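You operate a simulated robot arm through the tools that you are given. There is no shell and no other tool.

The job below is to be done with a simulated robot arm. You get a single attempt, and the scene is never put back.

TASK
Metal-check the sealed red-label jar and sort it by the display.
Fine: switch the tunnel on first; Pass goes in the green tray, Reject in the red one. Set down upright: what you pick out.
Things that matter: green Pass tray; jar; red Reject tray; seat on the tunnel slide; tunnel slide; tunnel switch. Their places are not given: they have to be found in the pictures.

The check looks at the end state, three seconds after you hand in, the way a careful person would. Anything else that was tipped, shoved, dropped, spilled or broken makes it a failure.

THE ROBOT
A 6-joint arm with a two-finger gripper, fixed in place. Base frame: the origin is on the floor under the middle of its stand, x ahead of it, y to its left, z up; the work surface is at about z = 0.762. Lengths are in m, angles in rad, forces in N, time in s.
With the tool pointing down near the work surface it reaches from about 0.3 to 0.68 m from the base axis. Its first joint turns from -1.152 to 1.152 rad. Payload 2.45 kg.
The tool frame sits at the grasp point between the pads (the TCP): z along the fingers, y along the line on which they close. The tips reach 0.03 m beyond it. The gripper opens to 0.106 m; its body begins 0.079 m behind the TCP.
Orientation is told as [roll, pitch, yaw] about the base's x, y, z axes, in that order, counted from this pose: with the fingers straight down and closing along the base's y, the tool's x points along the base's -x, its y along +y and its z along -z.

THE INTERFACE
- The arm moves only by the tool move_arm. Its arguments are lists of equal length, an entry for each row: "delta_pos": the shift along the tool's x, y, z in units of 500 mm (1.0 is 500 mm), a list of three; "turn": the turn, a rotation vector about the tool's x, y, z in units of 180 degrees (1.0 is 180 degrees), a list of three; "jaw": the opening, from 0 (shut) to 1 (fully open). In form: {"delta_pos": [[tx, ty, tz], ...], "turn": [[ax, ay, az], ...], "jaw": [jaw, ...]}. A call has 1 to 20 rows; each row is the pose to reach, as a shift and turn from the pose commanded when the call began, along the tool's axes at that moment. A call with a number of a shift or a turn outside -1 to 1 is refused whole. A row lasts 0.2 s, in which the tool goes at most 0.05 m and 0.15 rad; a call with a longer step from one row to the next is refused whole, and so is a gripper value outside its range. A pose out of reach is approached as far as the arm can. The call stops where the force on the tool passes 40 N (or 10 N more than at its start, if that is more) or the arm is blocked; 0.2 s more then pass. The fingers move at their own pace (about 0.153 m/s each) and stop on an object; they squeeze with about 30 N. The grip force told is the motor's: it shows also when the fingers shut on nothing. Time passes only in rows, and 0.2 s behind the last, so rows that repeat a pose let the fingers close. It gives the time, the measured TCP pose, the force on the tool (base axes), the opening and the grip force at its end, in the units of the frame above (readings bear some noise), with the torque about the TCP (base axes, N m) and any sound that the robot's microphone picked up, and new pictures: "show" is both (left out), scene, wrist or none.
- Cameras (640 x 400 px; columns grow to the right, rows downward): "scene" is fixed at [0.0564, 0.4059, 1.4224]; the picture's right is [-0.80, -0.60, 0.00], its down [-0.23, 0.31, -0.92] and it looks along [0.55, -0.74, -0.39] (base axes); focal length 246 px, centre (320, 200). "wrist" rides on the gripper at [0.077, -0.002, -0.106] in the tool frame; the picture's right is [0.02, 1.00, 0.00], its down [-0.78, 0.02, -0.62] and it looks along [-0.62, 0.01, 0.78] (tool axes); focal length 247 px, centre (320, 200).
- point_at(camera, pixels): for up to 12 pixels [column, row] of the newest picture of that camera ("zoom" is the newest enlarged one), the place [x, y, z] in the base frame of the surface seen there, good to about 0.002 m. No time passes.
- close_up(camera, box): a new picture of the part [left, top, right, bottom] of that camera's present view, enlarged. No time passes.
- job_done(): hands the job in; it is judged then, once.

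Leave the gripper open and the arm clear of the work at the hand-in unless told otherwise.

The tools are called after ">>>" by a JSON object that holds its "method" and its "body". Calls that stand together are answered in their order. move_arm: Moves the arm, as the interface text tells. Its arguments: {"type":"object","properties":{"delta_pos":{"type":"array","items":{"type":"array","items":{"type":"number"}}},"turn":{"type":"array","items":{"type":"array","items":{"type":"number"}}},"jaw":{"type":"array","items":{"type":"number"}},"show":{"type":"string","enum":["both","scene","wrist","none"]}},"required":["delta_pos","turn","jaw"]} The other tools are called the same way: point_at (camera, pixels) gives the place of the surface under pixels of a picture; close_up (camera, box) takes an enlarged picture of a part of a camera's view; job_done () hands the job in.

At the start:

```text
time_s: 0.0
position: [0.3913, 0.0301, 1.3142]
tcp_rot: [-0.001, -0.001, 0.0]
contact_force: [0.2, -0.4, 0.2]
torque: [-0.01, 0.01, 0.01]
grip_width: 0.1061
grip_force: 0.0
```

scene: 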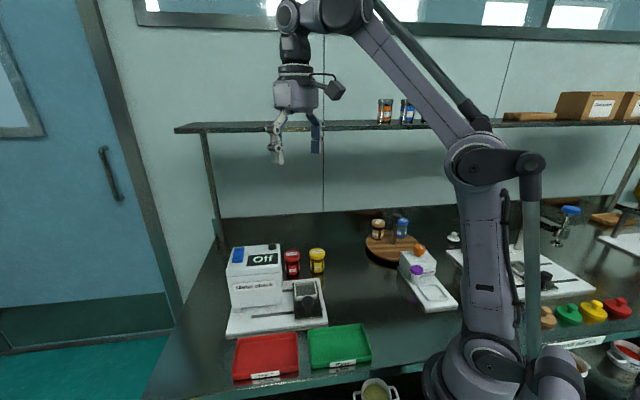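
wrist: 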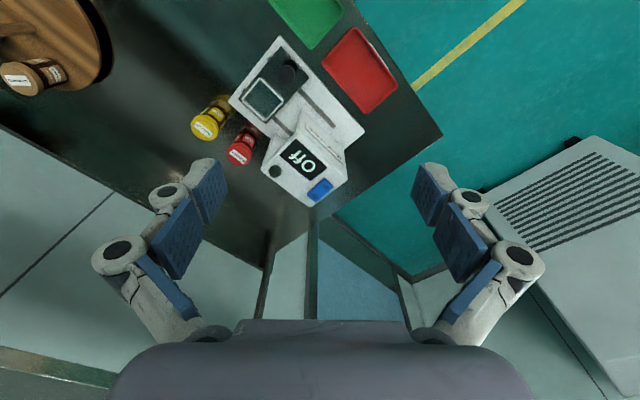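

I see a white machine with an "Off" display at about scene (255,275). A red jar is at (292,263) and a yellow one at (317,260). The red and green trays are at (265,355) and (340,347). I'll enlarge these areas before moving anything.

>>> {"method": "close_up", "body": {"camera": "scene", "box": [210, 230, 390, 390]}}

>>> {"method": "close_up", "body": {"camera": "wrist", "box": [170, 0, 450, 220]}}

>>> {"method": "close_up", "body": {"camera": "scene", "box": [350, 190, 640, 370]}}

```text
2.50 times, centred on (300, 310) of scene
```

zoom: 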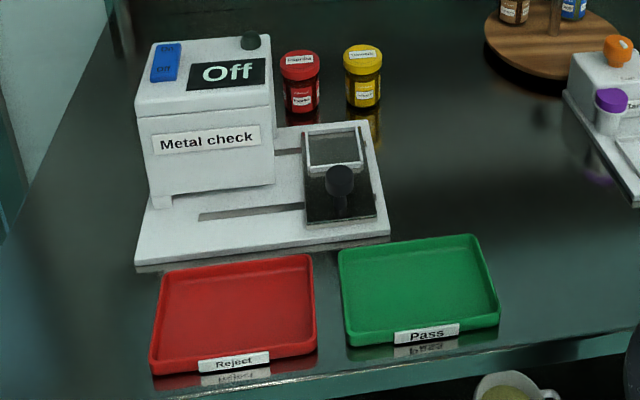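

```text
1.82 times, centred on (310, 110) of wrist
```

zoom: 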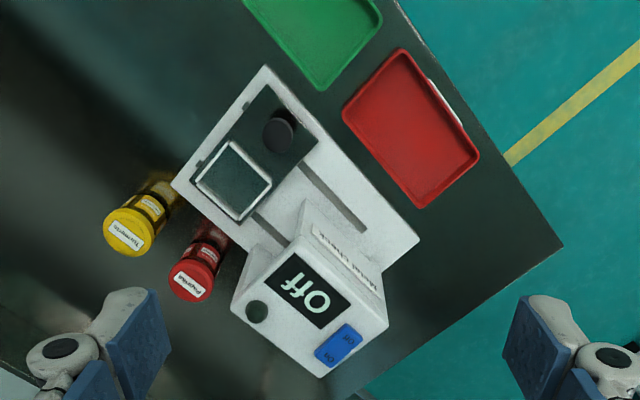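

```text
2.21 times, centred on (495, 280) of scene
```

zoom: 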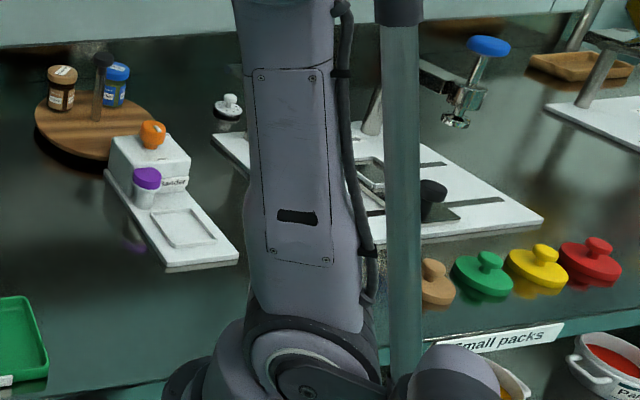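

The metal checker has a blue On/Off rocker, a display, and a slide with a framed seat and a black knob. Next I'll measure places in the scene view.

>>> {"method": "point_at", "body": {"camera": "scene", "pixels": [[292, 255], [292, 264], [292, 275], [317, 253], [238, 251], [236, 259], [280, 249], [306, 282], [305, 292], [304, 302], [307, 317], [295, 317]]}}

>>> {"method": "point_at", "body": {"camera": "wrist", "pixels": [[318, 190], [312, 194], [326, 183], [276, 171], [264, 98], [292, 74], [240, 155], [208, 125], [365, 72], [305, 15], [283, 40], [360, 128]]}}

>>> {"method": "point_at", "body": {"camera": "scene", "pixels": [[265, 355], [340, 347], [240, 375], [298, 368], [237, 340], [297, 334], [310, 360], [368, 355], [308, 331], [363, 325], [228, 335], [326, 324]]}}

```text
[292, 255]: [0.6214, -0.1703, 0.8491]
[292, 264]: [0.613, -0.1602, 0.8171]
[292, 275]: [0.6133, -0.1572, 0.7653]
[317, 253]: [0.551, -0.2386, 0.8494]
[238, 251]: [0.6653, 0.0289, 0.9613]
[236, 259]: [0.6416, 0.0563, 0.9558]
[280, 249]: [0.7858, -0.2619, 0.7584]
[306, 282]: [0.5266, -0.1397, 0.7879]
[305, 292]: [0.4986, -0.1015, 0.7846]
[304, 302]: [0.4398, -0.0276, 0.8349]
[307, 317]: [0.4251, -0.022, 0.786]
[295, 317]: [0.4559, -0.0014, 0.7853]
```

```text
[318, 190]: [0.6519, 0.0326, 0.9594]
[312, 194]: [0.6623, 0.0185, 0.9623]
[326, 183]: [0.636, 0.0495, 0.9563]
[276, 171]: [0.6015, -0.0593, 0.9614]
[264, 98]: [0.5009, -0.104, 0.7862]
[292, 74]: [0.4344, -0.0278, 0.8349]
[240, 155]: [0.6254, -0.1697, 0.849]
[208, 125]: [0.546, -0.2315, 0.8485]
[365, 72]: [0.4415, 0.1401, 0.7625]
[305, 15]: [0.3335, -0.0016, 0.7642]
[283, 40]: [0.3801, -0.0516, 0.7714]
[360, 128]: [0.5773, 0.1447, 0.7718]
```

```text
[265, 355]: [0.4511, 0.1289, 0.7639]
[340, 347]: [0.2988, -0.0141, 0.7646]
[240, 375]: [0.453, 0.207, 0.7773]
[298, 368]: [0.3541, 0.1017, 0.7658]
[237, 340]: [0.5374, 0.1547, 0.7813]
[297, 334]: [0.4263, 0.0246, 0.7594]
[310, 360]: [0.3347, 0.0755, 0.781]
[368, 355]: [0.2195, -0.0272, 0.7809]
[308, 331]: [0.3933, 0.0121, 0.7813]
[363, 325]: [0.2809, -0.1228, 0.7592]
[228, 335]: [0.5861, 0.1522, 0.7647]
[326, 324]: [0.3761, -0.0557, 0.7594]
```

The jar lid is near (0.62, -0.167, 0.849), the knob near (0.436, -0.028, 0.835), the seat near (0.50, -0.103) and the switch near (0.65, 0.035, 0.96). To get the slide direction and the tunnel mouth, I'll measure the slot, the base edges and the box corners.

>>> {"method": "point_at", "body": {"camera": "wrist", "pixels": [[301, 92], [334, 126], [279, 37], [231, 99], [363, 132], [257, 123], [288, 52], [315, 75], [271, 65], [242, 105], [275, 116], [258, 87]]}}

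>>> {"method": "point_at", "body": {"camera": "scene", "pixels": [[250, 247], [226, 272], [280, 262], [283, 264], [285, 303], [255, 310], [230, 309], [234, 246], [276, 245], [262, 318], [290, 312], [278, 288]]}}

>>> {"method": "close_up", "body": {"camera": "wrist", "box": [220, 30, 370, 130]}}

>>> {"method": "close_up", "body": {"camera": "scene", "box": [220, 235, 340, 345]}}

```text
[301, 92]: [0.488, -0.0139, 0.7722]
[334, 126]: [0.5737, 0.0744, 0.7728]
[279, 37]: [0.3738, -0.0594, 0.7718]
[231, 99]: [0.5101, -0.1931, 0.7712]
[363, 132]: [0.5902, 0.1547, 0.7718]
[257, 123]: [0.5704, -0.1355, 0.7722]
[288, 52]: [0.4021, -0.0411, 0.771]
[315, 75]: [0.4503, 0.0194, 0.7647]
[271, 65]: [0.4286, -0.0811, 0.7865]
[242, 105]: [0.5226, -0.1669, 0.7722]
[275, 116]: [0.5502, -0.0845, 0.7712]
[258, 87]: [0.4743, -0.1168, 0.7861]
```

```text
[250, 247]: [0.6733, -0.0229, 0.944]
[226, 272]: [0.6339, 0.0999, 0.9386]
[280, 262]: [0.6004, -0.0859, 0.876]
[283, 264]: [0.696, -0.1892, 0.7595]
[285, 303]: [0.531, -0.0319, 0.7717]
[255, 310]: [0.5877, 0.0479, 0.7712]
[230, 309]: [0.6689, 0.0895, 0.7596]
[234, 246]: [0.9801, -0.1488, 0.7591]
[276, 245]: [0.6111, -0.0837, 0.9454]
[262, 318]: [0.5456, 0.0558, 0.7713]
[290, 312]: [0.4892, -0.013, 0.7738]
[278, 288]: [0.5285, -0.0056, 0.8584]
```

```text
4.00 times, centred on (295, 80) of wrist
```

zoom: 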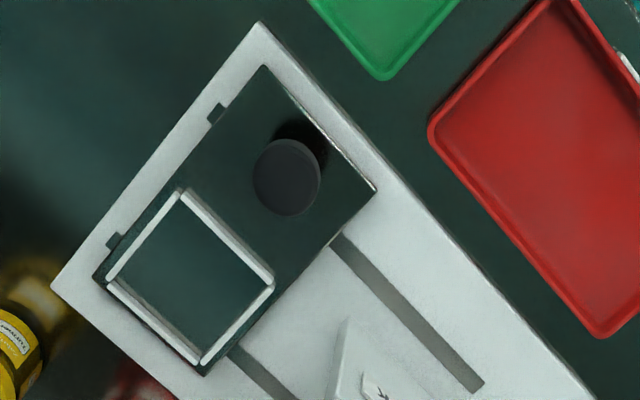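

```text
3.64 times, centred on (280, 290) of scene
```

zoom: 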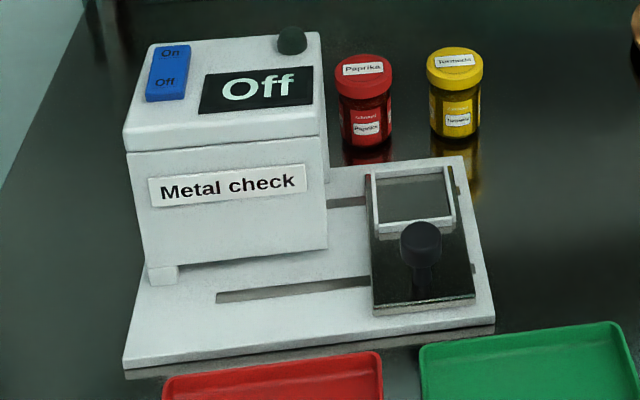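

The machine's long axis runs about 45° from base x. The seat side faces the tunnel, and the knob runs alongside the box. Before moving, I'll check how far back the shelf is, along with the knob centre, the rocker ends and the jar sides.

>>> {"method": "point_at", "body": {"camera": "scene", "pixels": [[185, 129], [250, 128], [350, 125], [385, 118], [406, 118], [430, 125], [300, 126], [210, 200]]}}

>>> {"method": "point_at", "body": {"camera": "wrist", "pixels": [[287, 74], [279, 74], [295, 76], [285, 66], [289, 82], [308, 196], [316, 202], [330, 184], [322, 178], [299, 160], [262, 92], [265, 104]]}}

```text
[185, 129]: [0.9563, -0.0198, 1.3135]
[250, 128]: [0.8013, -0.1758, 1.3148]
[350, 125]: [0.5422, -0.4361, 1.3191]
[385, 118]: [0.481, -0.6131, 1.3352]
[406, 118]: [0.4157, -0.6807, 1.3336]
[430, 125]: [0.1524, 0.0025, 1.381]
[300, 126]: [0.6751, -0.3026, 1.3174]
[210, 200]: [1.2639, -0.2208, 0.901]
```

```text
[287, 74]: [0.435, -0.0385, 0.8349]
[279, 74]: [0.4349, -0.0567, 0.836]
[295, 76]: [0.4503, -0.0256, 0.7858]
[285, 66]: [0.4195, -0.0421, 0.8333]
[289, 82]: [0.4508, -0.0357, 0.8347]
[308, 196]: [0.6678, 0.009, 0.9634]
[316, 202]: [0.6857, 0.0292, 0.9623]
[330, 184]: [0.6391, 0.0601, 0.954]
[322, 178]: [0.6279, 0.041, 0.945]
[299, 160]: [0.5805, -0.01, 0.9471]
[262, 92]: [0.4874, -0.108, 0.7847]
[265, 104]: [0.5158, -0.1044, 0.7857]
```

The shelf edge is well behind the work area, along x−y ≈ 0.98. The knob axis is at (0.435, -0.0385) and the rocker's raised On half is at about (0.668, 0.024, 0.963). I'll yaw the tool by -45° to line up with the machine and move to a high viewpoint near the switch, closing the fingers on the way.

>>> {"method": "move_arm", "body": {"delta_pos": [[-0.052, -0.0025, 0.0485], [-0.104, -0.005, 0.097], [-0.157, -0.0075, 0.1455], [-0.209, -0.01, 0.194], [-0.261, -0.0125, 0.2425], [-0.313, -0.015, 0.291], [-0.366, -0.0175, 0.3395], [-0.418, -0.02, 0.388]], "turn": [[0, 0, 0.0315], [0, 0, 0.063], [0, 0, 0.0945], [0, 0, 0.126], [0, 0, 0.1575], [0, 0, 0.189], [0, 0, 0.2205], [0, 0, 0.2517]], "jaw": [1, 0.8, 0.6, 0.4, 0.2, 0, 0, 0]}}

```text
time_s: 1.8
position: [0.6009, 0.0195, 1.1192]
tcp_rot: [0.001, -0.002, -0.794]
contact_force: [0.2, 0.0, 0.0]
torque: [-0.01, 0.01, -0.02]
grip_width: 0.0003
grip_force: 28.9
```

scene: 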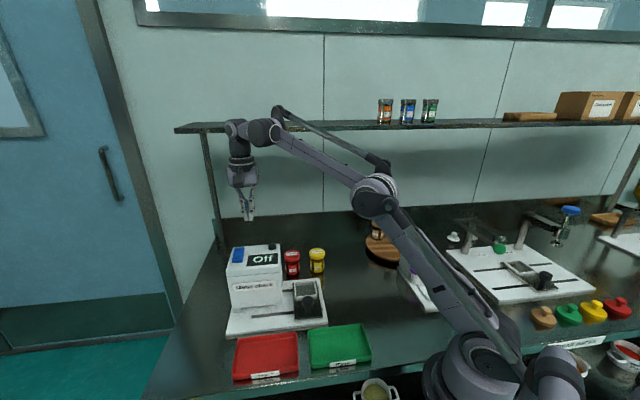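
wrist: 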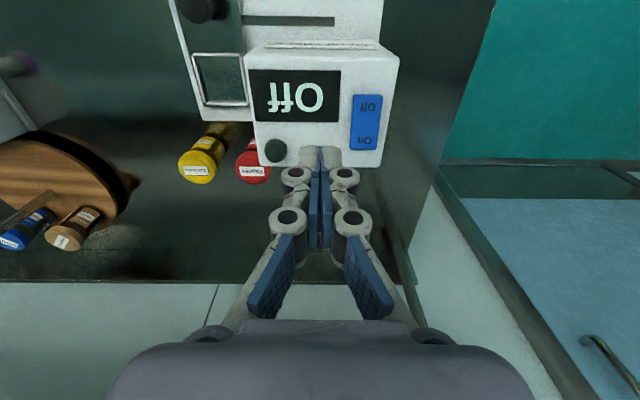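

The fingers are shut and hover above the box. The rocker is clear at wrist (365,122), with its On end at (366,140) and its Off end at (370,103). I'll measure it precisely, along with the jar and the seat.

>>> {"method": "point_at", "body": {"camera": "wrist", "pixels": [[366, 142], [366, 148], [366, 132], [366, 122], [367, 108], [367, 97], [352, 140], [380, 140], [353, 105], [381, 105], [390, 155], [262, 72]]}}

>>> {"method": "point_at", "body": {"camera": "wrist", "pixels": [[255, 175], [240, 172], [268, 172], [254, 160], [204, 168], [220, 80], [196, 58], [245, 105], [201, 105], [240, 57], [205, 8], [330, 20]]}}

>>> {"method": "close_up", "body": {"camera": "wrist", "box": [170, 0, 430, 190]}}

```text
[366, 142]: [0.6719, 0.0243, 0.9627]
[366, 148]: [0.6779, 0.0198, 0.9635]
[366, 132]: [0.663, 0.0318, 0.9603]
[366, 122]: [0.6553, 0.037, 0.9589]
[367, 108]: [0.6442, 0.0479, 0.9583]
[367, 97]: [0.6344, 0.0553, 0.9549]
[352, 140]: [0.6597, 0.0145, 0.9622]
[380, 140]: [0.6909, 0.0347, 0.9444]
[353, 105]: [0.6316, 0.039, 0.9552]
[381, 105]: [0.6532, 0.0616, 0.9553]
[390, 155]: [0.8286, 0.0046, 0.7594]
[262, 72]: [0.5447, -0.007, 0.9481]
```

```text
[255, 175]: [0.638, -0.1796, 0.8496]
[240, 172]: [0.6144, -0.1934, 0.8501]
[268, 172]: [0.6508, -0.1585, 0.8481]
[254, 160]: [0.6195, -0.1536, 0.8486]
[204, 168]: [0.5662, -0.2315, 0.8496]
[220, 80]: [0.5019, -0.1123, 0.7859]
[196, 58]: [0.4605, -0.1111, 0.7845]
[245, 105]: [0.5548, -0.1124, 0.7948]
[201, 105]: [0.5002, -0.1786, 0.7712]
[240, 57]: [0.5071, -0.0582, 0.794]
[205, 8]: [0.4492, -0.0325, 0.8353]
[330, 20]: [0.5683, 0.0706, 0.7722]
```

```text
2.11 times, centred on (300, 95) of wrist
```

zoom: 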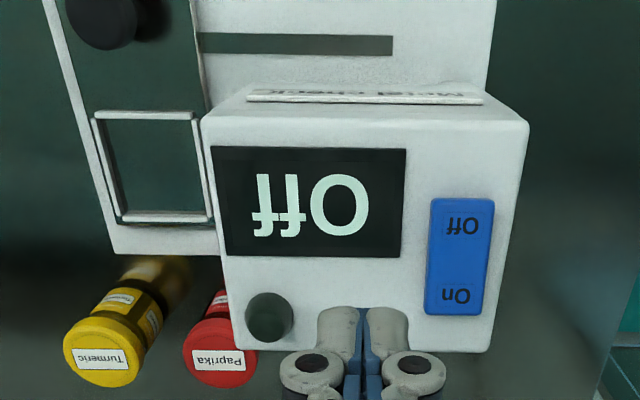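

The On label is at about (0.672, 0.0245, 0.963). I'll move the closed fingertips straight above it, to TCP z ≈ 1.02, so the tips are about 27 mm above the rocker, then check the alignment.

>>> {"method": "move_arm", "body": {"delta_pos": [[-0.0235, 0.027, 0.05], [-0.047, 0.054, 0.1], [-0.07, 0.081, 0.15], [-0.0938, 0.1082, 0.1994], [-0.0938, 0.1082, 0.1994]], "turn": [[0, 0, 0], [0, 0, 0], [0, 0, 0], [0, 0, 0], [0, 0, 0]], "jaw": [0, 0, 0, 0, 0]}}

```text
time_s: 3.0
position: [0.6597, 0.0241, 1.0216]
tcp_rot: [0.004, -0.002, -0.794]
contact_force: [-0.2, -0.2, 0.3]
torque: [0.02, 0.0, 0.01]
grip_width: 0.0
grip_force: 28.6
out of reach, approached as far as the arm can: row 4, 5
```

scene: 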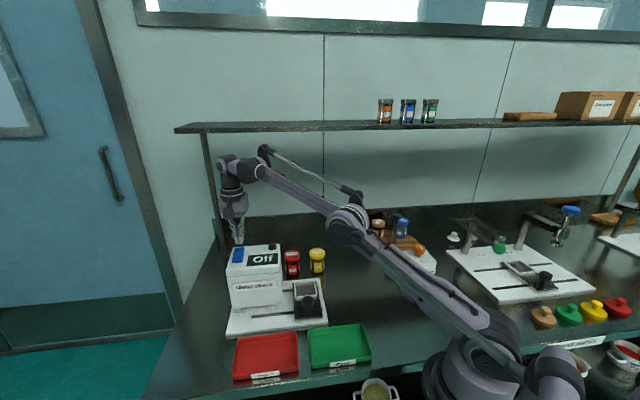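
wrist: 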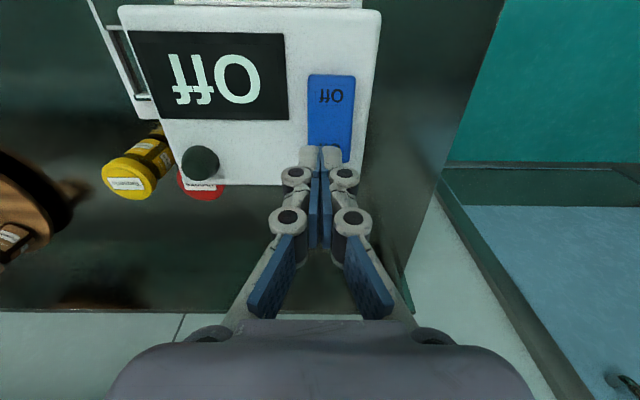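

The arm stops at x ≈ 0.66 with the tool vertical, about 12 mm short of the On label. Tilting the fingers outward by about 20° will extend the reach. I'll back up slightly and tilt, then read the pose again.

>>> {"method": "move_arm", "body": {"delta_pos": [[0.02, -0.02, -0.02], [0.038, -0.0384, -0.02], [0.038, -0.0384, -0.02], [0.038, -0.0384, -0.02], [0.038, -0.0384, -0.02]], "turn": [[0, 0, 0], [-0.0264, -0.0261, 0], [-0.0528, -0.0522, 0], [-0.0792, -0.0784, 0], [-0.0792, -0.0784, 0]], "jaw": [0, 0, 0, 0, 0]}}

```text
time_s: 4.2
position: [0.6335, 0.0241, 1.0312]
tcp_rot: [0.258, -0.248, -0.822]
contact_force: [-0.1, 0.8, 0.2]
torque: [-0.03, 0.02, 0.02]
grip_width: 0.0
grip_force: 28.4
```

scene: 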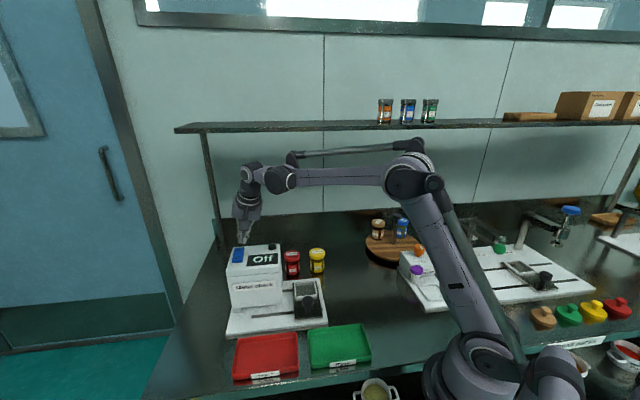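
wrist: 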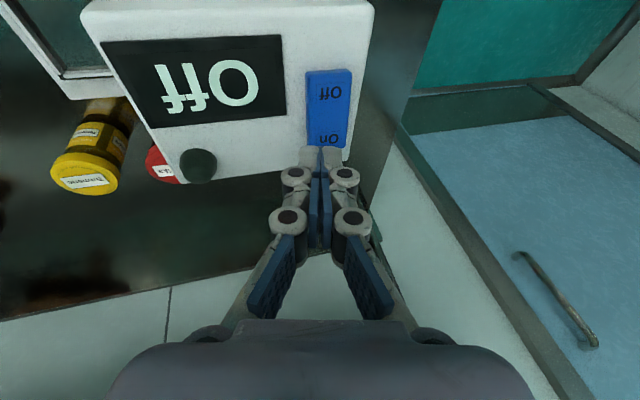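

The pose now reads (0.6335, 0.0241, 1.0312) with the expected tilt and no reach problem. Next I move the tips over the outer part of the On half, still above it, and check.

>>> {"method": "move_arm", "body": {"delta_pos": [[-0.0232, 0.0172, 0.0223], [-0.0464, 0.0344, 0.0446], [-0.0464, 0.0344, 0.0446]], "turn": [[0, 0, 0], [0, 0, 0], [0, 0, 0]], "jaw": [0, 0, 0]}}

>>> {"method": "close_up", "body": {"camera": "wrist", "box": [220, 20, 420, 180]}}

>>> {"method": "close_up", "body": {"camera": "scene", "box": [200, 210, 310, 290]}}

```text
time_s: 5.0
position: [0.6679, 0.0186, 1.0212]
tcp_rot: [0.253, -0.247, -0.825]
contact_force: [-0.4, 0.3, -0.3]
torque: [0.01, -0.02, -0.02]
grip_width: 0.0002
grip_force: 29.0
```

scene: 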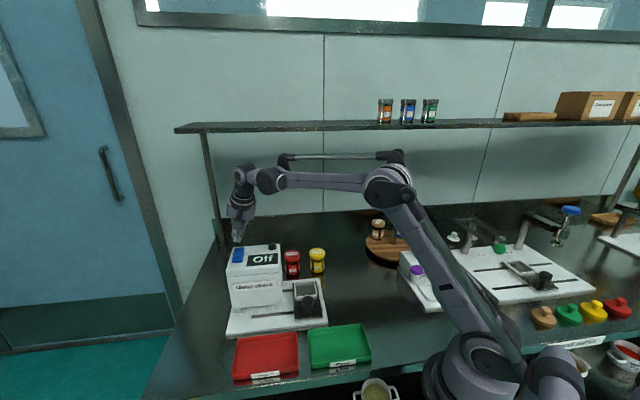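
wrist: 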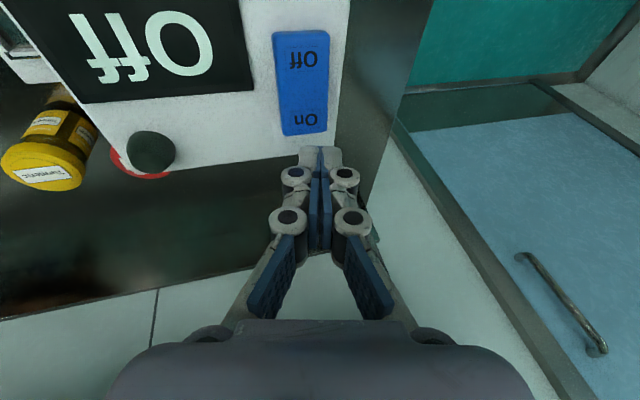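

```text
2.50 times, centred on (320, 100) of wrist
```

zoom: 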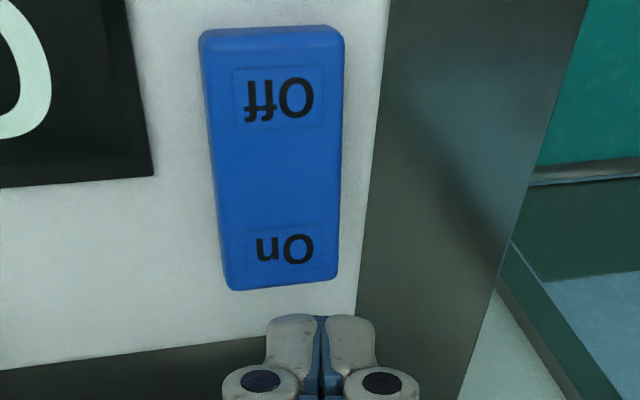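

```text
5.00 times, centred on (255, 250) of scene
```

zoom: 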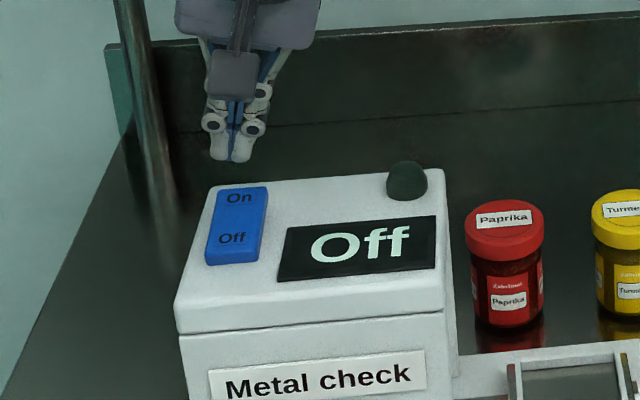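

The tips are above the rocker, slightly beyond its outer end. I'll measure the rocker's On edge in the present wrist view so the press lands on it.

>>> {"method": "point_at", "body": {"camera": "wrist", "pixels": [[304, 120], [304, 128], [304, 132], [284, 130], [322, 128], [301, 90], [299, 60], [299, 36], [318, 152], [304, 140]]}}

```text
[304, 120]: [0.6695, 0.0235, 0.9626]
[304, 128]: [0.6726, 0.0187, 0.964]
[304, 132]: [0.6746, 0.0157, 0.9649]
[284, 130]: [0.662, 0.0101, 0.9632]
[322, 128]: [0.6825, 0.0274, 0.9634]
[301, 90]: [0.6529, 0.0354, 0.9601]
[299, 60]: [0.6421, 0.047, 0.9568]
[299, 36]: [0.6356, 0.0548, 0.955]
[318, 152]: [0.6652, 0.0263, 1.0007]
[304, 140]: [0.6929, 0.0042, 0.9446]
```

The On end of the rocker runs to v ≈ 0.158 and the pivot is near v ≈ 0.13. The tip's lower edge will land on the On half. I'll press straight down slowly in 4 mm steps, stopping on force.

>>> {"method": "move_arm", "body": {"delta_pos": [[0.0026, -0.0019, 0.0074], [0.0051, -0.0038, 0.0147], [0.0077, -0.0057, 0.0221], [0.0103, -0.0076, 0.0294], [0.0128, -0.0095, 0.0368], [0.0154, -0.0114, 0.0441], [0.018, -0.0133, 0.0515], [0.0205, -0.0152, 0.0588], [0.0231, -0.0171, 0.0662]], "turn": [[0, 0, 0], [0, 0, 0], [0, 0, 0], [0, 0, 0], [0, 0, 0], [0, 0, 0], [0, 0, 0], [0, 0, 0], [0, 0, 0]], "jaw": [0, 0, 0, 0, 0, 0, 0, 0, 0]}}

>>> {"method": "close_up", "body": {"camera": "scene", "box": [200, 210, 310, 290]}}

```text
time_s: 7.2
position: [0.6649, 0.0222, 0.9887]
tcp_rot: [0.26, -0.249, -0.823]
contact_force: [-3.4, 0.3, 9.9]
torque: [0.01, 0.11, 0.01]
grip_width: 0.0
grip_force: 29.0
stopped in row 9: the force on the tool passed its limit at 42 N (the readings are from after the stop); the commanded pose is now the measured one
```

scene: 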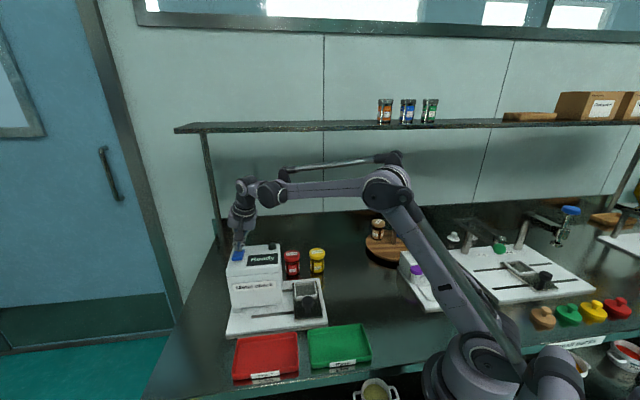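
wrist: 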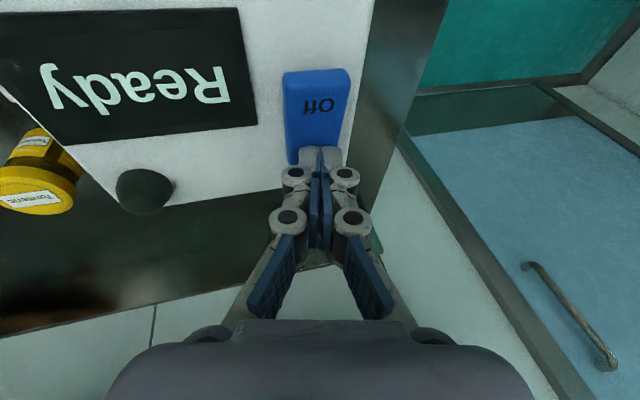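

```text
5.00 times, centred on (255, 250) of scene
```

zoom: 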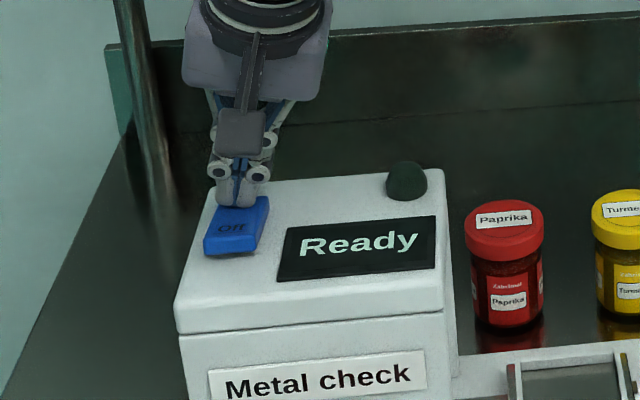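

The display now reads "Ready", so the switch is on. I'll lift straight off the rocker, then back away and undo the tilt.

>>> {"method": "move_arm", "body": {"delta_pos": [[-0.0096, 0.0098, -0.0376], [-0.0241, 0.0244, -0.0939], [-0.0084, -0.02, -0.152], [0.0074, -0.0646, -0.2102], [0.0074, -0.0646, -0.2102], [0.0074, -0.0646, -0.2102]], "turn": [[0, 0, 0], [0, 0, 0], [0.0264, 0.0261, 0], [0.0528, 0.0522, 0], [0.0792, 0.0784, 0], [0.0792, 0.0784, 0]], "jaw": [0, 0, 0, 0, 0, 0], "show": "scene"}}

>>> {"method": "close_up", "body": {"camera": "scene", "box": [200, 210, 310, 290]}}

```text
time_s: 8.6
position: [0.6043, 0.001, 1.0758]
tcp_rot: [0.005, -0.007, -0.791]
contact_force: [1.3, -1.1, 0.3]
torque: [0.0, 0.0, 0.01]
grip_width: 0.0
grip_force: 28.5
```

scene: 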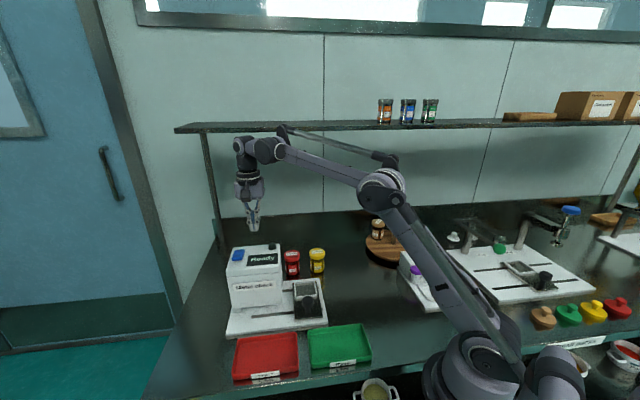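

```text
5.00 times, centred on (255, 250) of scene
```

zoom: 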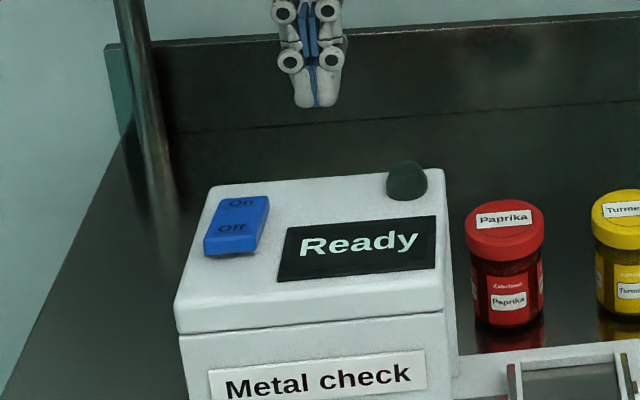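

The rocker has stayed in On and the display still reads "Ready". I'll turn the tool to yaw +45°, so the fingers close across the slide direction with the camera side away from the tunnel. I'll open the gripper and move to a viewpoint over the jar and seat.

>>> {"method": "move_arm", "body": {"delta_pos": [[-0.01, -0.0212, -0.001], [-0.02, -0.0423, -0.002], [-0.03, -0.0635, -0.003], [-0.04, -0.0847, -0.004], [-0.05, -0.1058, -0.005], [-0.06, -0.127, -0.006], [-0.07, -0.1481, -0.007], [-0.08, -0.1693, -0.008], [-0.09, -0.1905, -0.009], [-0.1, -0.2116, -0.01], [-0.1102, -0.2328, -0.01], [-0.1102, -0.2328, -0.01]], "turn": [[0, 0, -0.0455], [0, 0, -0.0909], [0, 0, -0.1364], [0, 0, -0.1818], [0, 0, -0.2273], [0, 0, -0.2727], [0, 0, -0.3182], [0, 0, -0.3636], [0, 0, -0.4091], [0, 0, -0.4545], [0, 0, -0.5], [0, 0, -0.5]], "jaw": [0, 0, 0.1, 0.3, 0.5, 0.7, 0.9, 1, 1, 1, 1, 1]}}

>>> {"method": "close_up", "body": {"camera": "wrist", "box": [200, 0, 520, 200]}}

```text
time_s: 11.2
position: [0.5621, -0.1189, 1.0822]
tcp_rot: [-0.004, -0.007, 0.781]
contact_force: [0.1, 0.6, 0.3]
torque: [-0.02, 0.01, -0.02]
grip_width: 0.1061
grip_force: 0.1
```

scene: 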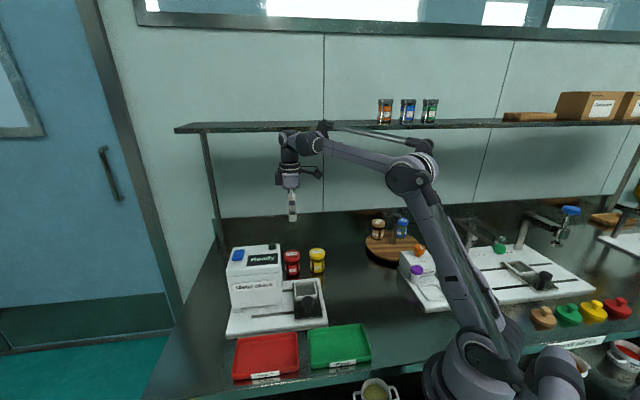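
wrist: 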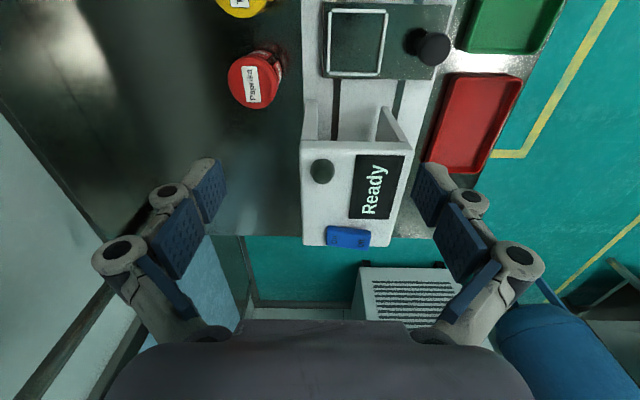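

```text
2.00 times, centred on (360, 100) of wrist
```

zoom: 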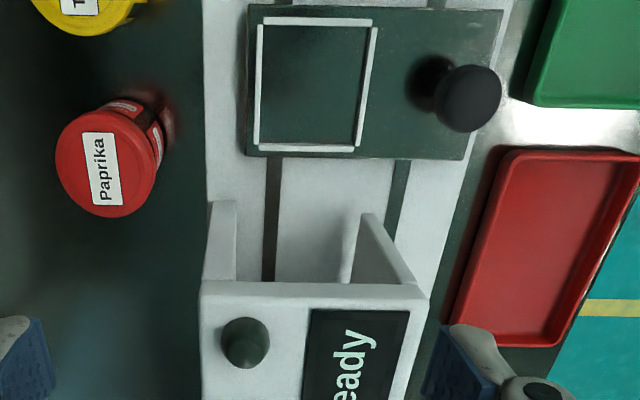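

I can now see into the tunnel mouth, with the seat frame in front of it. Next I'll measure the jar lid's edges, the seat frame, the knob, the tunnel mouth walls and the trays.

>>> {"method": "point_at", "body": {"camera": "zoom", "pixels": [[102, 168], [60, 168], [148, 168], [102, 122], [102, 212], [70, 140], [138, 200], [313, 87], [262, 25], [372, 30], [358, 148], [262, 148]]}}

>>> {"method": "point_at", "body": {"camera": "zoom", "pixels": [[467, 97], [440, 97], [496, 97], [467, 68], [467, 126], [220, 205], [368, 216], [222, 290], [412, 285], [247, 150], [470, 155], [165, 120]]}}

>>> {"method": "point_at", "body": {"camera": "wrist", "pixels": [[470, 120], [447, 80], [517, 82], [482, 170], [432, 158], [515, 20], [470, 45], [530, 50], [240, 6], [330, 10], [385, 12], [360, 45]]}}

```text
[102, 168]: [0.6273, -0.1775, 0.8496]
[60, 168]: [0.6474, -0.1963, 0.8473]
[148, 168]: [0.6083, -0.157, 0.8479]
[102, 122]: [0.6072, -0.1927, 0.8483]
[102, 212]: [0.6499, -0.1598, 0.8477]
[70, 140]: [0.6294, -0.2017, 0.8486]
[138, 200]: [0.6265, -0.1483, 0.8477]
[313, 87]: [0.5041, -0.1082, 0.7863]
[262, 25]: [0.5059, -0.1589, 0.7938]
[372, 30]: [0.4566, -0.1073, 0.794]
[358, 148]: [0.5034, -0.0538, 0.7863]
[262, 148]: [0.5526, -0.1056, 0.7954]
```

```text
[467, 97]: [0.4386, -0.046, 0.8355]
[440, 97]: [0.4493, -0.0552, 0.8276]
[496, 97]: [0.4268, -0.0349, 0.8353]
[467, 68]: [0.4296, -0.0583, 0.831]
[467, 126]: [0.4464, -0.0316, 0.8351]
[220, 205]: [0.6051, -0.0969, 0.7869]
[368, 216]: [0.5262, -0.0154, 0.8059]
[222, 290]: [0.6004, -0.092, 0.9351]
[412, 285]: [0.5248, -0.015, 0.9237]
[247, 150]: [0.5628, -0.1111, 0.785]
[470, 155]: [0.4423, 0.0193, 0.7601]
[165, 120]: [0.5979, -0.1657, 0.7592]
```

```text
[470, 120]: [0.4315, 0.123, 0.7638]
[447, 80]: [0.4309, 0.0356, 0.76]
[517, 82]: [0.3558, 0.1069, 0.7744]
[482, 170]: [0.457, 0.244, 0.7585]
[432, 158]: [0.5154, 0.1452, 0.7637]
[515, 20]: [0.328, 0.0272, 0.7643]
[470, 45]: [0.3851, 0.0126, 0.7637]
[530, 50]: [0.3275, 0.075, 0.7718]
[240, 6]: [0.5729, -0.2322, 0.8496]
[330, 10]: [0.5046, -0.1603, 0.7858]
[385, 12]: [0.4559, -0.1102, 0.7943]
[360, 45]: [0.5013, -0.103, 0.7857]
```

The lid centre is (0.628, -0.176), with diameter ≈ 0.055 and top z 0.849. The seat frame centre is (0.5046, -0.1064), its floor at z 0.786 and its rim at 0.794. I'll move over the jar, with tips about 5 cm above the lid, and check the alignment.

>>> {"method": "move_arm", "body": {"delta_pos": [[-0.0026, -0.0348, 0.04], [-0.0053, -0.0695, 0.1], [-0.0079, -0.1043, 0.17], [-0.0106, -0.139, 0.24], [-0.0132, -0.1738, 0.304], [-0.0132, -0.1738, 0.304]], "turn": [[0, 0, 0], [0, 0, 0], [0, 0, 0], [0, 0, 0], [0, 0, 0], [0, 0, 0]], "jaw": [0.9, 0.9, 0.9, 0.9, 0.9, 0.9]}}

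>>> {"method": "close_up", "body": {"camera": "scene", "box": [240, 200, 360, 290]}}

```text
time_s: 12.6
position: [0.6279, -0.1771, 0.9302]
tcp_rot: [-0.005, -0.006, 0.78]
contact_force: [-0.3, 0.1, -0.4]
torque: [0.0, 0.0, 0.02]
grip_width: 0.0955
grip_force: 0.1
```

scene: 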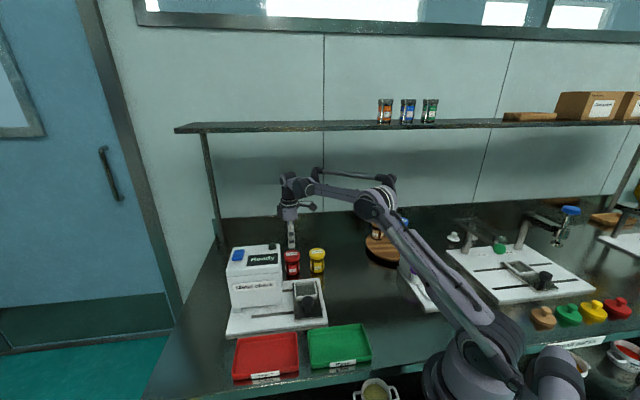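
wrist: 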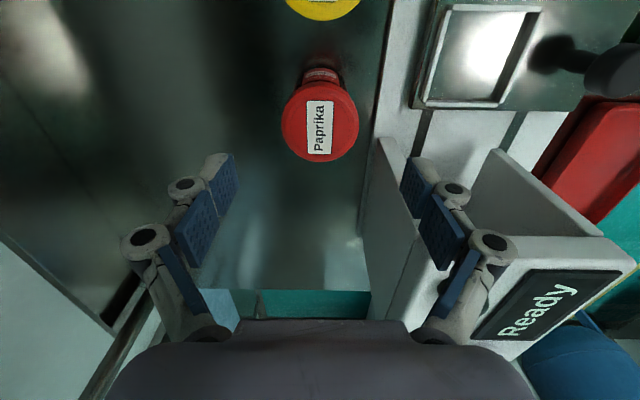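

```text
4.44 times, centred on (300, 245) of scene
```

zoom: 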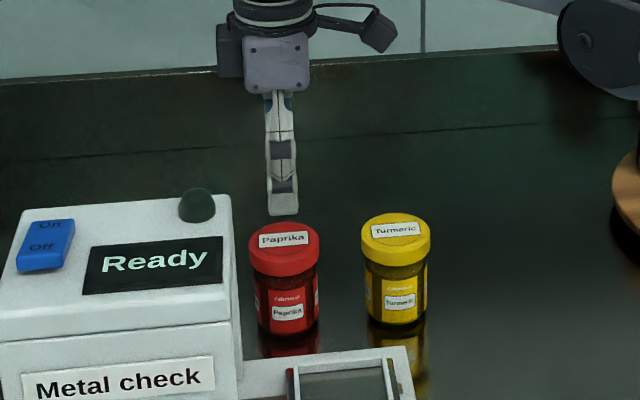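

The jar is centred between the open fingers and the gripper clears the box. I'm descending straight down to TCP z ≈ 0.832, with tips at ≈ 0.802.

>>> {"method": "move_arm", "body": {"delta_pos": [[-0.0004, 0.0004, 0.05], [-0.0008, 0.0007, 0.1], [-0.0012, 0.001, 0.15], [-0.0017, 0.0014, 0.175], [-0.0017, 0.0014, 0.1964], [-0.0017, 0.0014, 0.1964]], "turn": [[0, 0, 0], [0, 0, 0], [0, 0, 0], [0, 0, 0], [0, 0, 0], [0, 0, 0]], "jaw": [0.9, 0.9, 0.9, 0.9, 0.9, 0.9]}}

>>> {"method": "close_up", "body": {"camera": "scene", "box": [240, 200, 360, 290]}}

```text
time_s: 14.0
position: [0.6284, -0.1746, 0.8319]
tcp_rot: [-0.006, -0.004, 0.778]
contact_force: [-0.6, -0.3, 0.0]
torque: [-0.01, -0.04, 0.02]
grip_width: 0.0952
grip_force: 0.0
```

scene: 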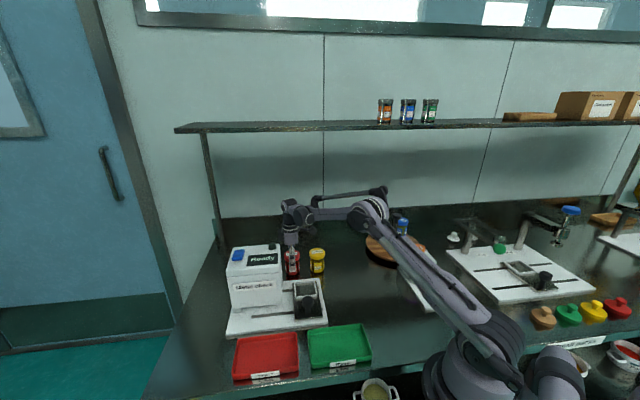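
wrist: 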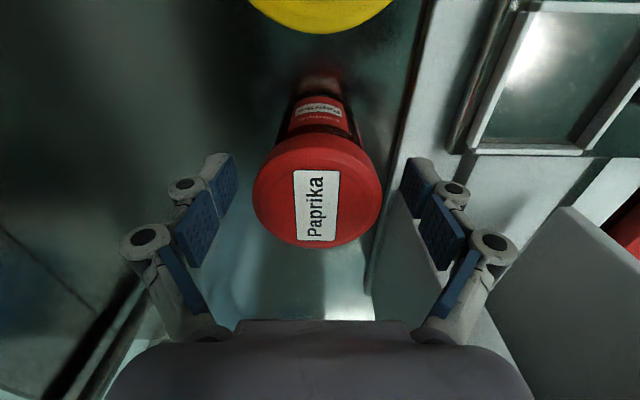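

```text
4.44 times, centred on (300, 245) of scene
```

zoom: 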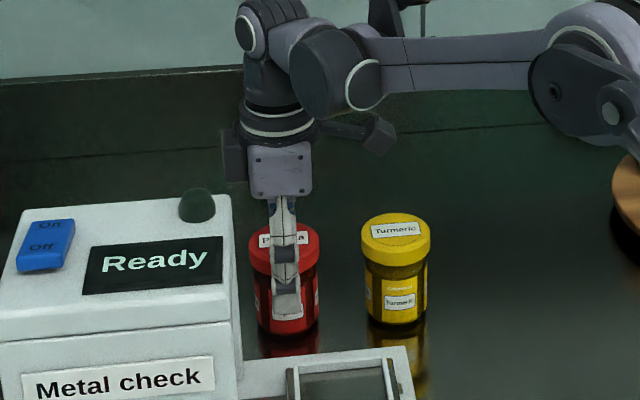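

The fingers straddle the jar with clearance on both sides. I'm closing on it.

>>> {"method": "move_arm", "body": {"delta_pos": [[0, 0, 0], [0, 0, 0], [0, 0, 0], [0, 0, 0]], "turn": [[0, 0, 0], [0, 0, 0], [0, 0, 0], [0, 0, 0]], "jaw": [0.6, 0.4, 0.3, 0.3]}}

```text
time_s: 15.0
position: [0.6285, -0.1754, 0.8323]
tcp_rot: [-0.006, -0.004, 0.777]
contact_force: [1.2, -0.4, 2.9]
torque: [0.0, -0.01, 0.0]
grip_width: 0.0589
grip_force: 29.5
```

scene: 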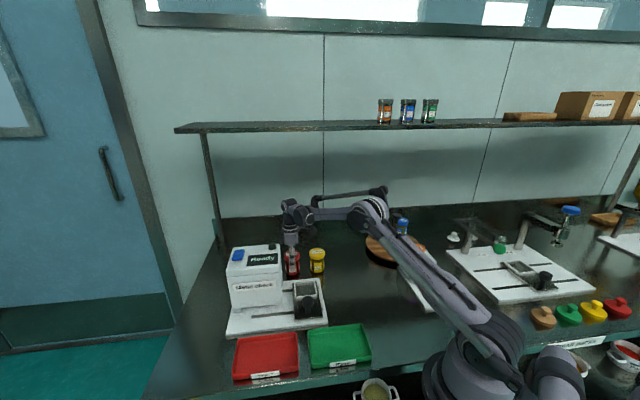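
wrist: 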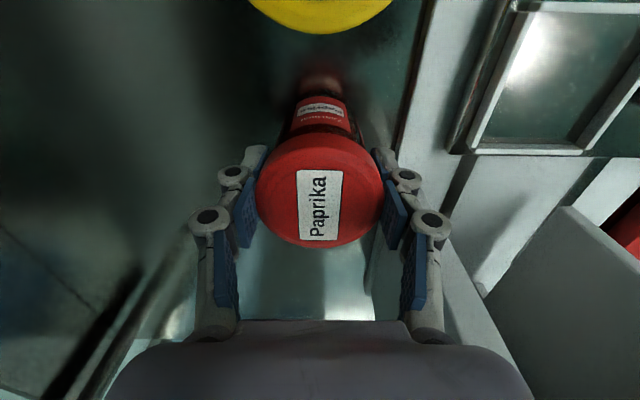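

The grip is firm at 0.0589 m with 29.5 N. I'm lifting straight up about 0.12 m.

>>> {"method": "move_arm", "body": {"delta_pos": [[0, 0, -0.03], [0, 0, -0.09], [0, 0, -0.17], [0, 0, -0.236], [0, 0, -0.236]], "turn": [[0, 0, 0], [0, 0, 0], [0, 0, 0], [0, 0, 0], [0, 0, 0]], "jaw": [0.3, 0.3, 0.3, 0.3, 0.3]}}

>>> {"method": "point_at", "body": {"camera": "wrist", "pixels": [[320, 150], [320, 235], [275, 190], [365, 190], [320, 192], [470, 60], [560, 60]]}}

>>> {"method": "close_up", "body": {"camera": "scene", "box": [240, 180, 360, 280]}}

```text
time_s: 16.2
position: [0.6265, -0.1743, 0.9497]
tcp_rot: [-0.005, -0.005, 0.779]
contact_force: [0.3, 1.0, -1.3]
torque: [0.04, 0.03, 0.03]
grip_width: 0.059
grip_force: 30.2
```

scene: 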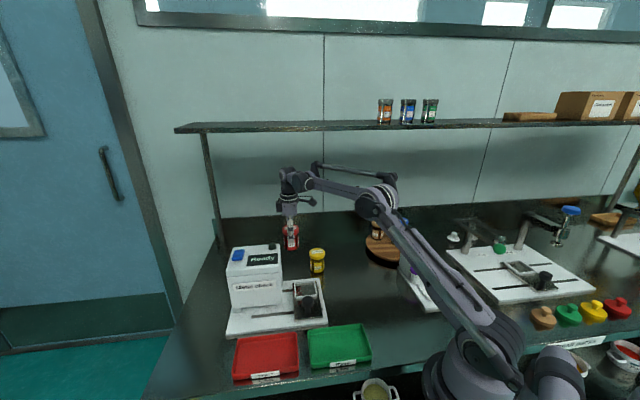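
wrist: 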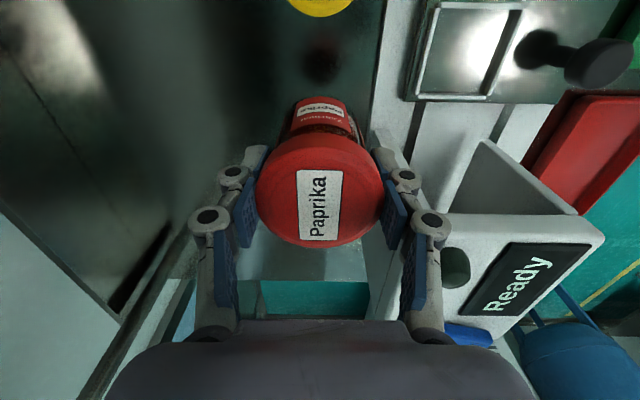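

```text
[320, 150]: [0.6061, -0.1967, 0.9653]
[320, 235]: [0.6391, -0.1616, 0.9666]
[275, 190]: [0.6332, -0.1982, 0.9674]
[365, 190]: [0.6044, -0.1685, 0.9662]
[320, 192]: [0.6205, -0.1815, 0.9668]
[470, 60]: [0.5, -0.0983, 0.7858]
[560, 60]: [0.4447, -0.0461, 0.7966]
```

```text
4.00 times, centred on (300, 230) of scene
```

zoom: 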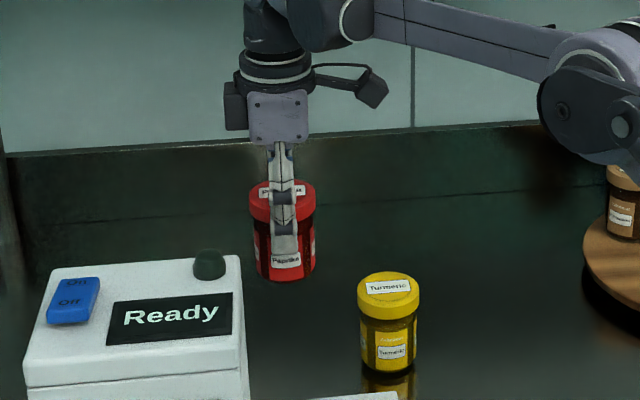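

The jar is off the table and upright. I'll check more precisely how the lid centre sits relative to the TCP before placing.

>>> {"method": "point_at", "body": {"camera": "wrist", "pixels": [[320, 240], [320, 244], [320, 144], [320, 140], [262, 195], [378, 195], [285, 160], [355, 160], [285, 228], [355, 228]]}}

```text
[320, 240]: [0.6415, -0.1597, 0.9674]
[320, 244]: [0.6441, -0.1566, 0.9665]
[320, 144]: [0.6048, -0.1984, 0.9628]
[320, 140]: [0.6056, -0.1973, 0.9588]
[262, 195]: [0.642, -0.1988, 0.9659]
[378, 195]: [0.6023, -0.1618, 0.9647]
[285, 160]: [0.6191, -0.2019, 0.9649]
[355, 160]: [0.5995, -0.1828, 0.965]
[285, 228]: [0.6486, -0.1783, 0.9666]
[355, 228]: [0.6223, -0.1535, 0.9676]
```

The jar sits centred within about 2–3 mm of the TCP. I'll carry it level to above the seat, with the TCP target at (0.505, -0.104), keeping the height.

>>> {"method": "move_arm", "body": {"delta_pos": [[0.015, 0.03, 0], [0.03, 0.08, 0], [0.045, 0.13, 0], [0.06, 0.18, 0], [0.0742, 0.23, 0], [0.0742, 0.26, 0], [0.0742, 0.27, 0], [0.0742, 0.27, 0]], "turn": [[0, 0, 0], [0, 0, 0], [0, 0, 0], [0, 0, 0], [0, 0, 0], [0, 0, 0], [0, 0, 0], [0, 0, 0]], "jaw": [0.3, 0.3, 0.3, 0.3, 0.3, 0.3, 0.3, 0.3]}}

>>> {"method": "close_up", "body": {"camera": "scene", "box": [240, 210, 360, 330]}}

>>> {"method": "close_up", "body": {"camera": "wrist", "box": [200, 20, 480, 250]}}

```text
time_s: 18.0
position: [0.5063, -0.1061, 0.9504]
tcp_rot: [-0.005, -0.005, 0.78]
contact_force: [-0.7, 0.9, -0.2]
torque: [0.01, -0.01, -0.03]
grip_width: 0.0588
grip_force: 29.8
```

scene: 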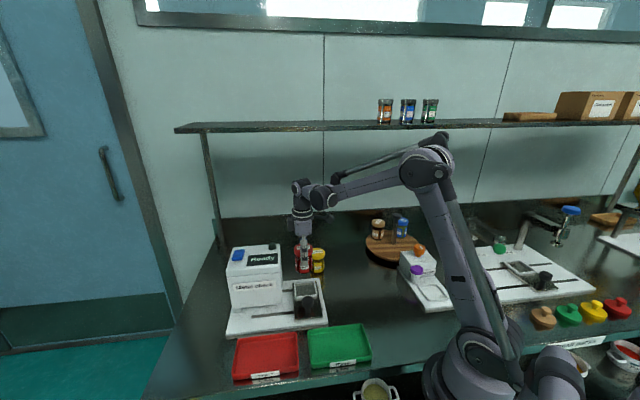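
wrist: 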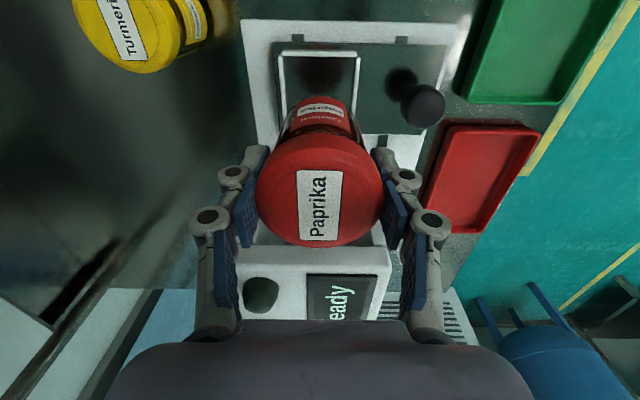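

```text
3.33 times, centred on (300, 270) of scene
```

zoom: 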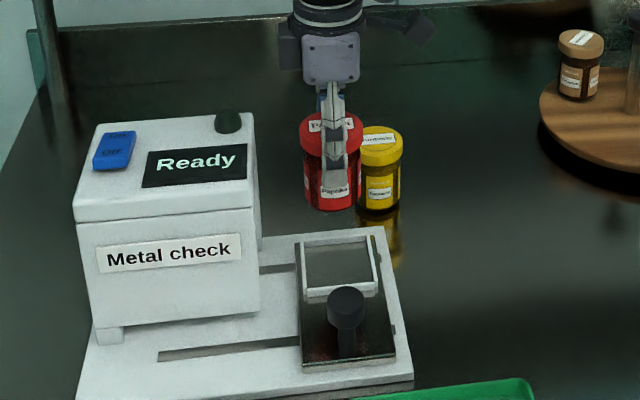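

```text
1.74 times, centred on (340, 135) of wrist
```

zoom: 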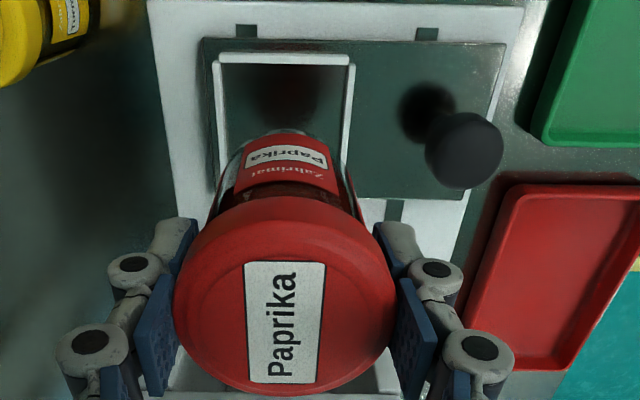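

Before lowering, I'll re-measure the frame rails in this view.

>>> {"method": "point_at", "body": {"camera": "wrist", "pixels": [[281, 70], [356, 70], [281, 85], [354, 85], [318, 54], [300, 54], [345, 54], [279, 54], [358, 54], [318, 70], [424, 105], [410, 80]]}}

>>> {"method": "point_at", "body": {"camera": "scene", "pixels": [[295, 285], [314, 282], [294, 300], [317, 298], [305, 299], [304, 283]]}}

```text
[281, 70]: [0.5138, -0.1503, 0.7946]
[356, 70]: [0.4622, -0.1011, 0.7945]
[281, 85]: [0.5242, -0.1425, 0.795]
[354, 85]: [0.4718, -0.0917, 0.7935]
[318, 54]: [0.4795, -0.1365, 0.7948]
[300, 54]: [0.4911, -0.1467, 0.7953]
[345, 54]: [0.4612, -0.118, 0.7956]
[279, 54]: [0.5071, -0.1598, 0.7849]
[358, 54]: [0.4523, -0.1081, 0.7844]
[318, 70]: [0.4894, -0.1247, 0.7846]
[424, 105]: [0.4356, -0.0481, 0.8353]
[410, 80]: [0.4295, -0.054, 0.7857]
```

```text
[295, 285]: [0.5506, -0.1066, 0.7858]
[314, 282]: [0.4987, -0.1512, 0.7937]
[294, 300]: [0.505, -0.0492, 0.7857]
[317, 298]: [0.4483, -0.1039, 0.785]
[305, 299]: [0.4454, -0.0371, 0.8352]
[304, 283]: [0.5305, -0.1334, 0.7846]
```

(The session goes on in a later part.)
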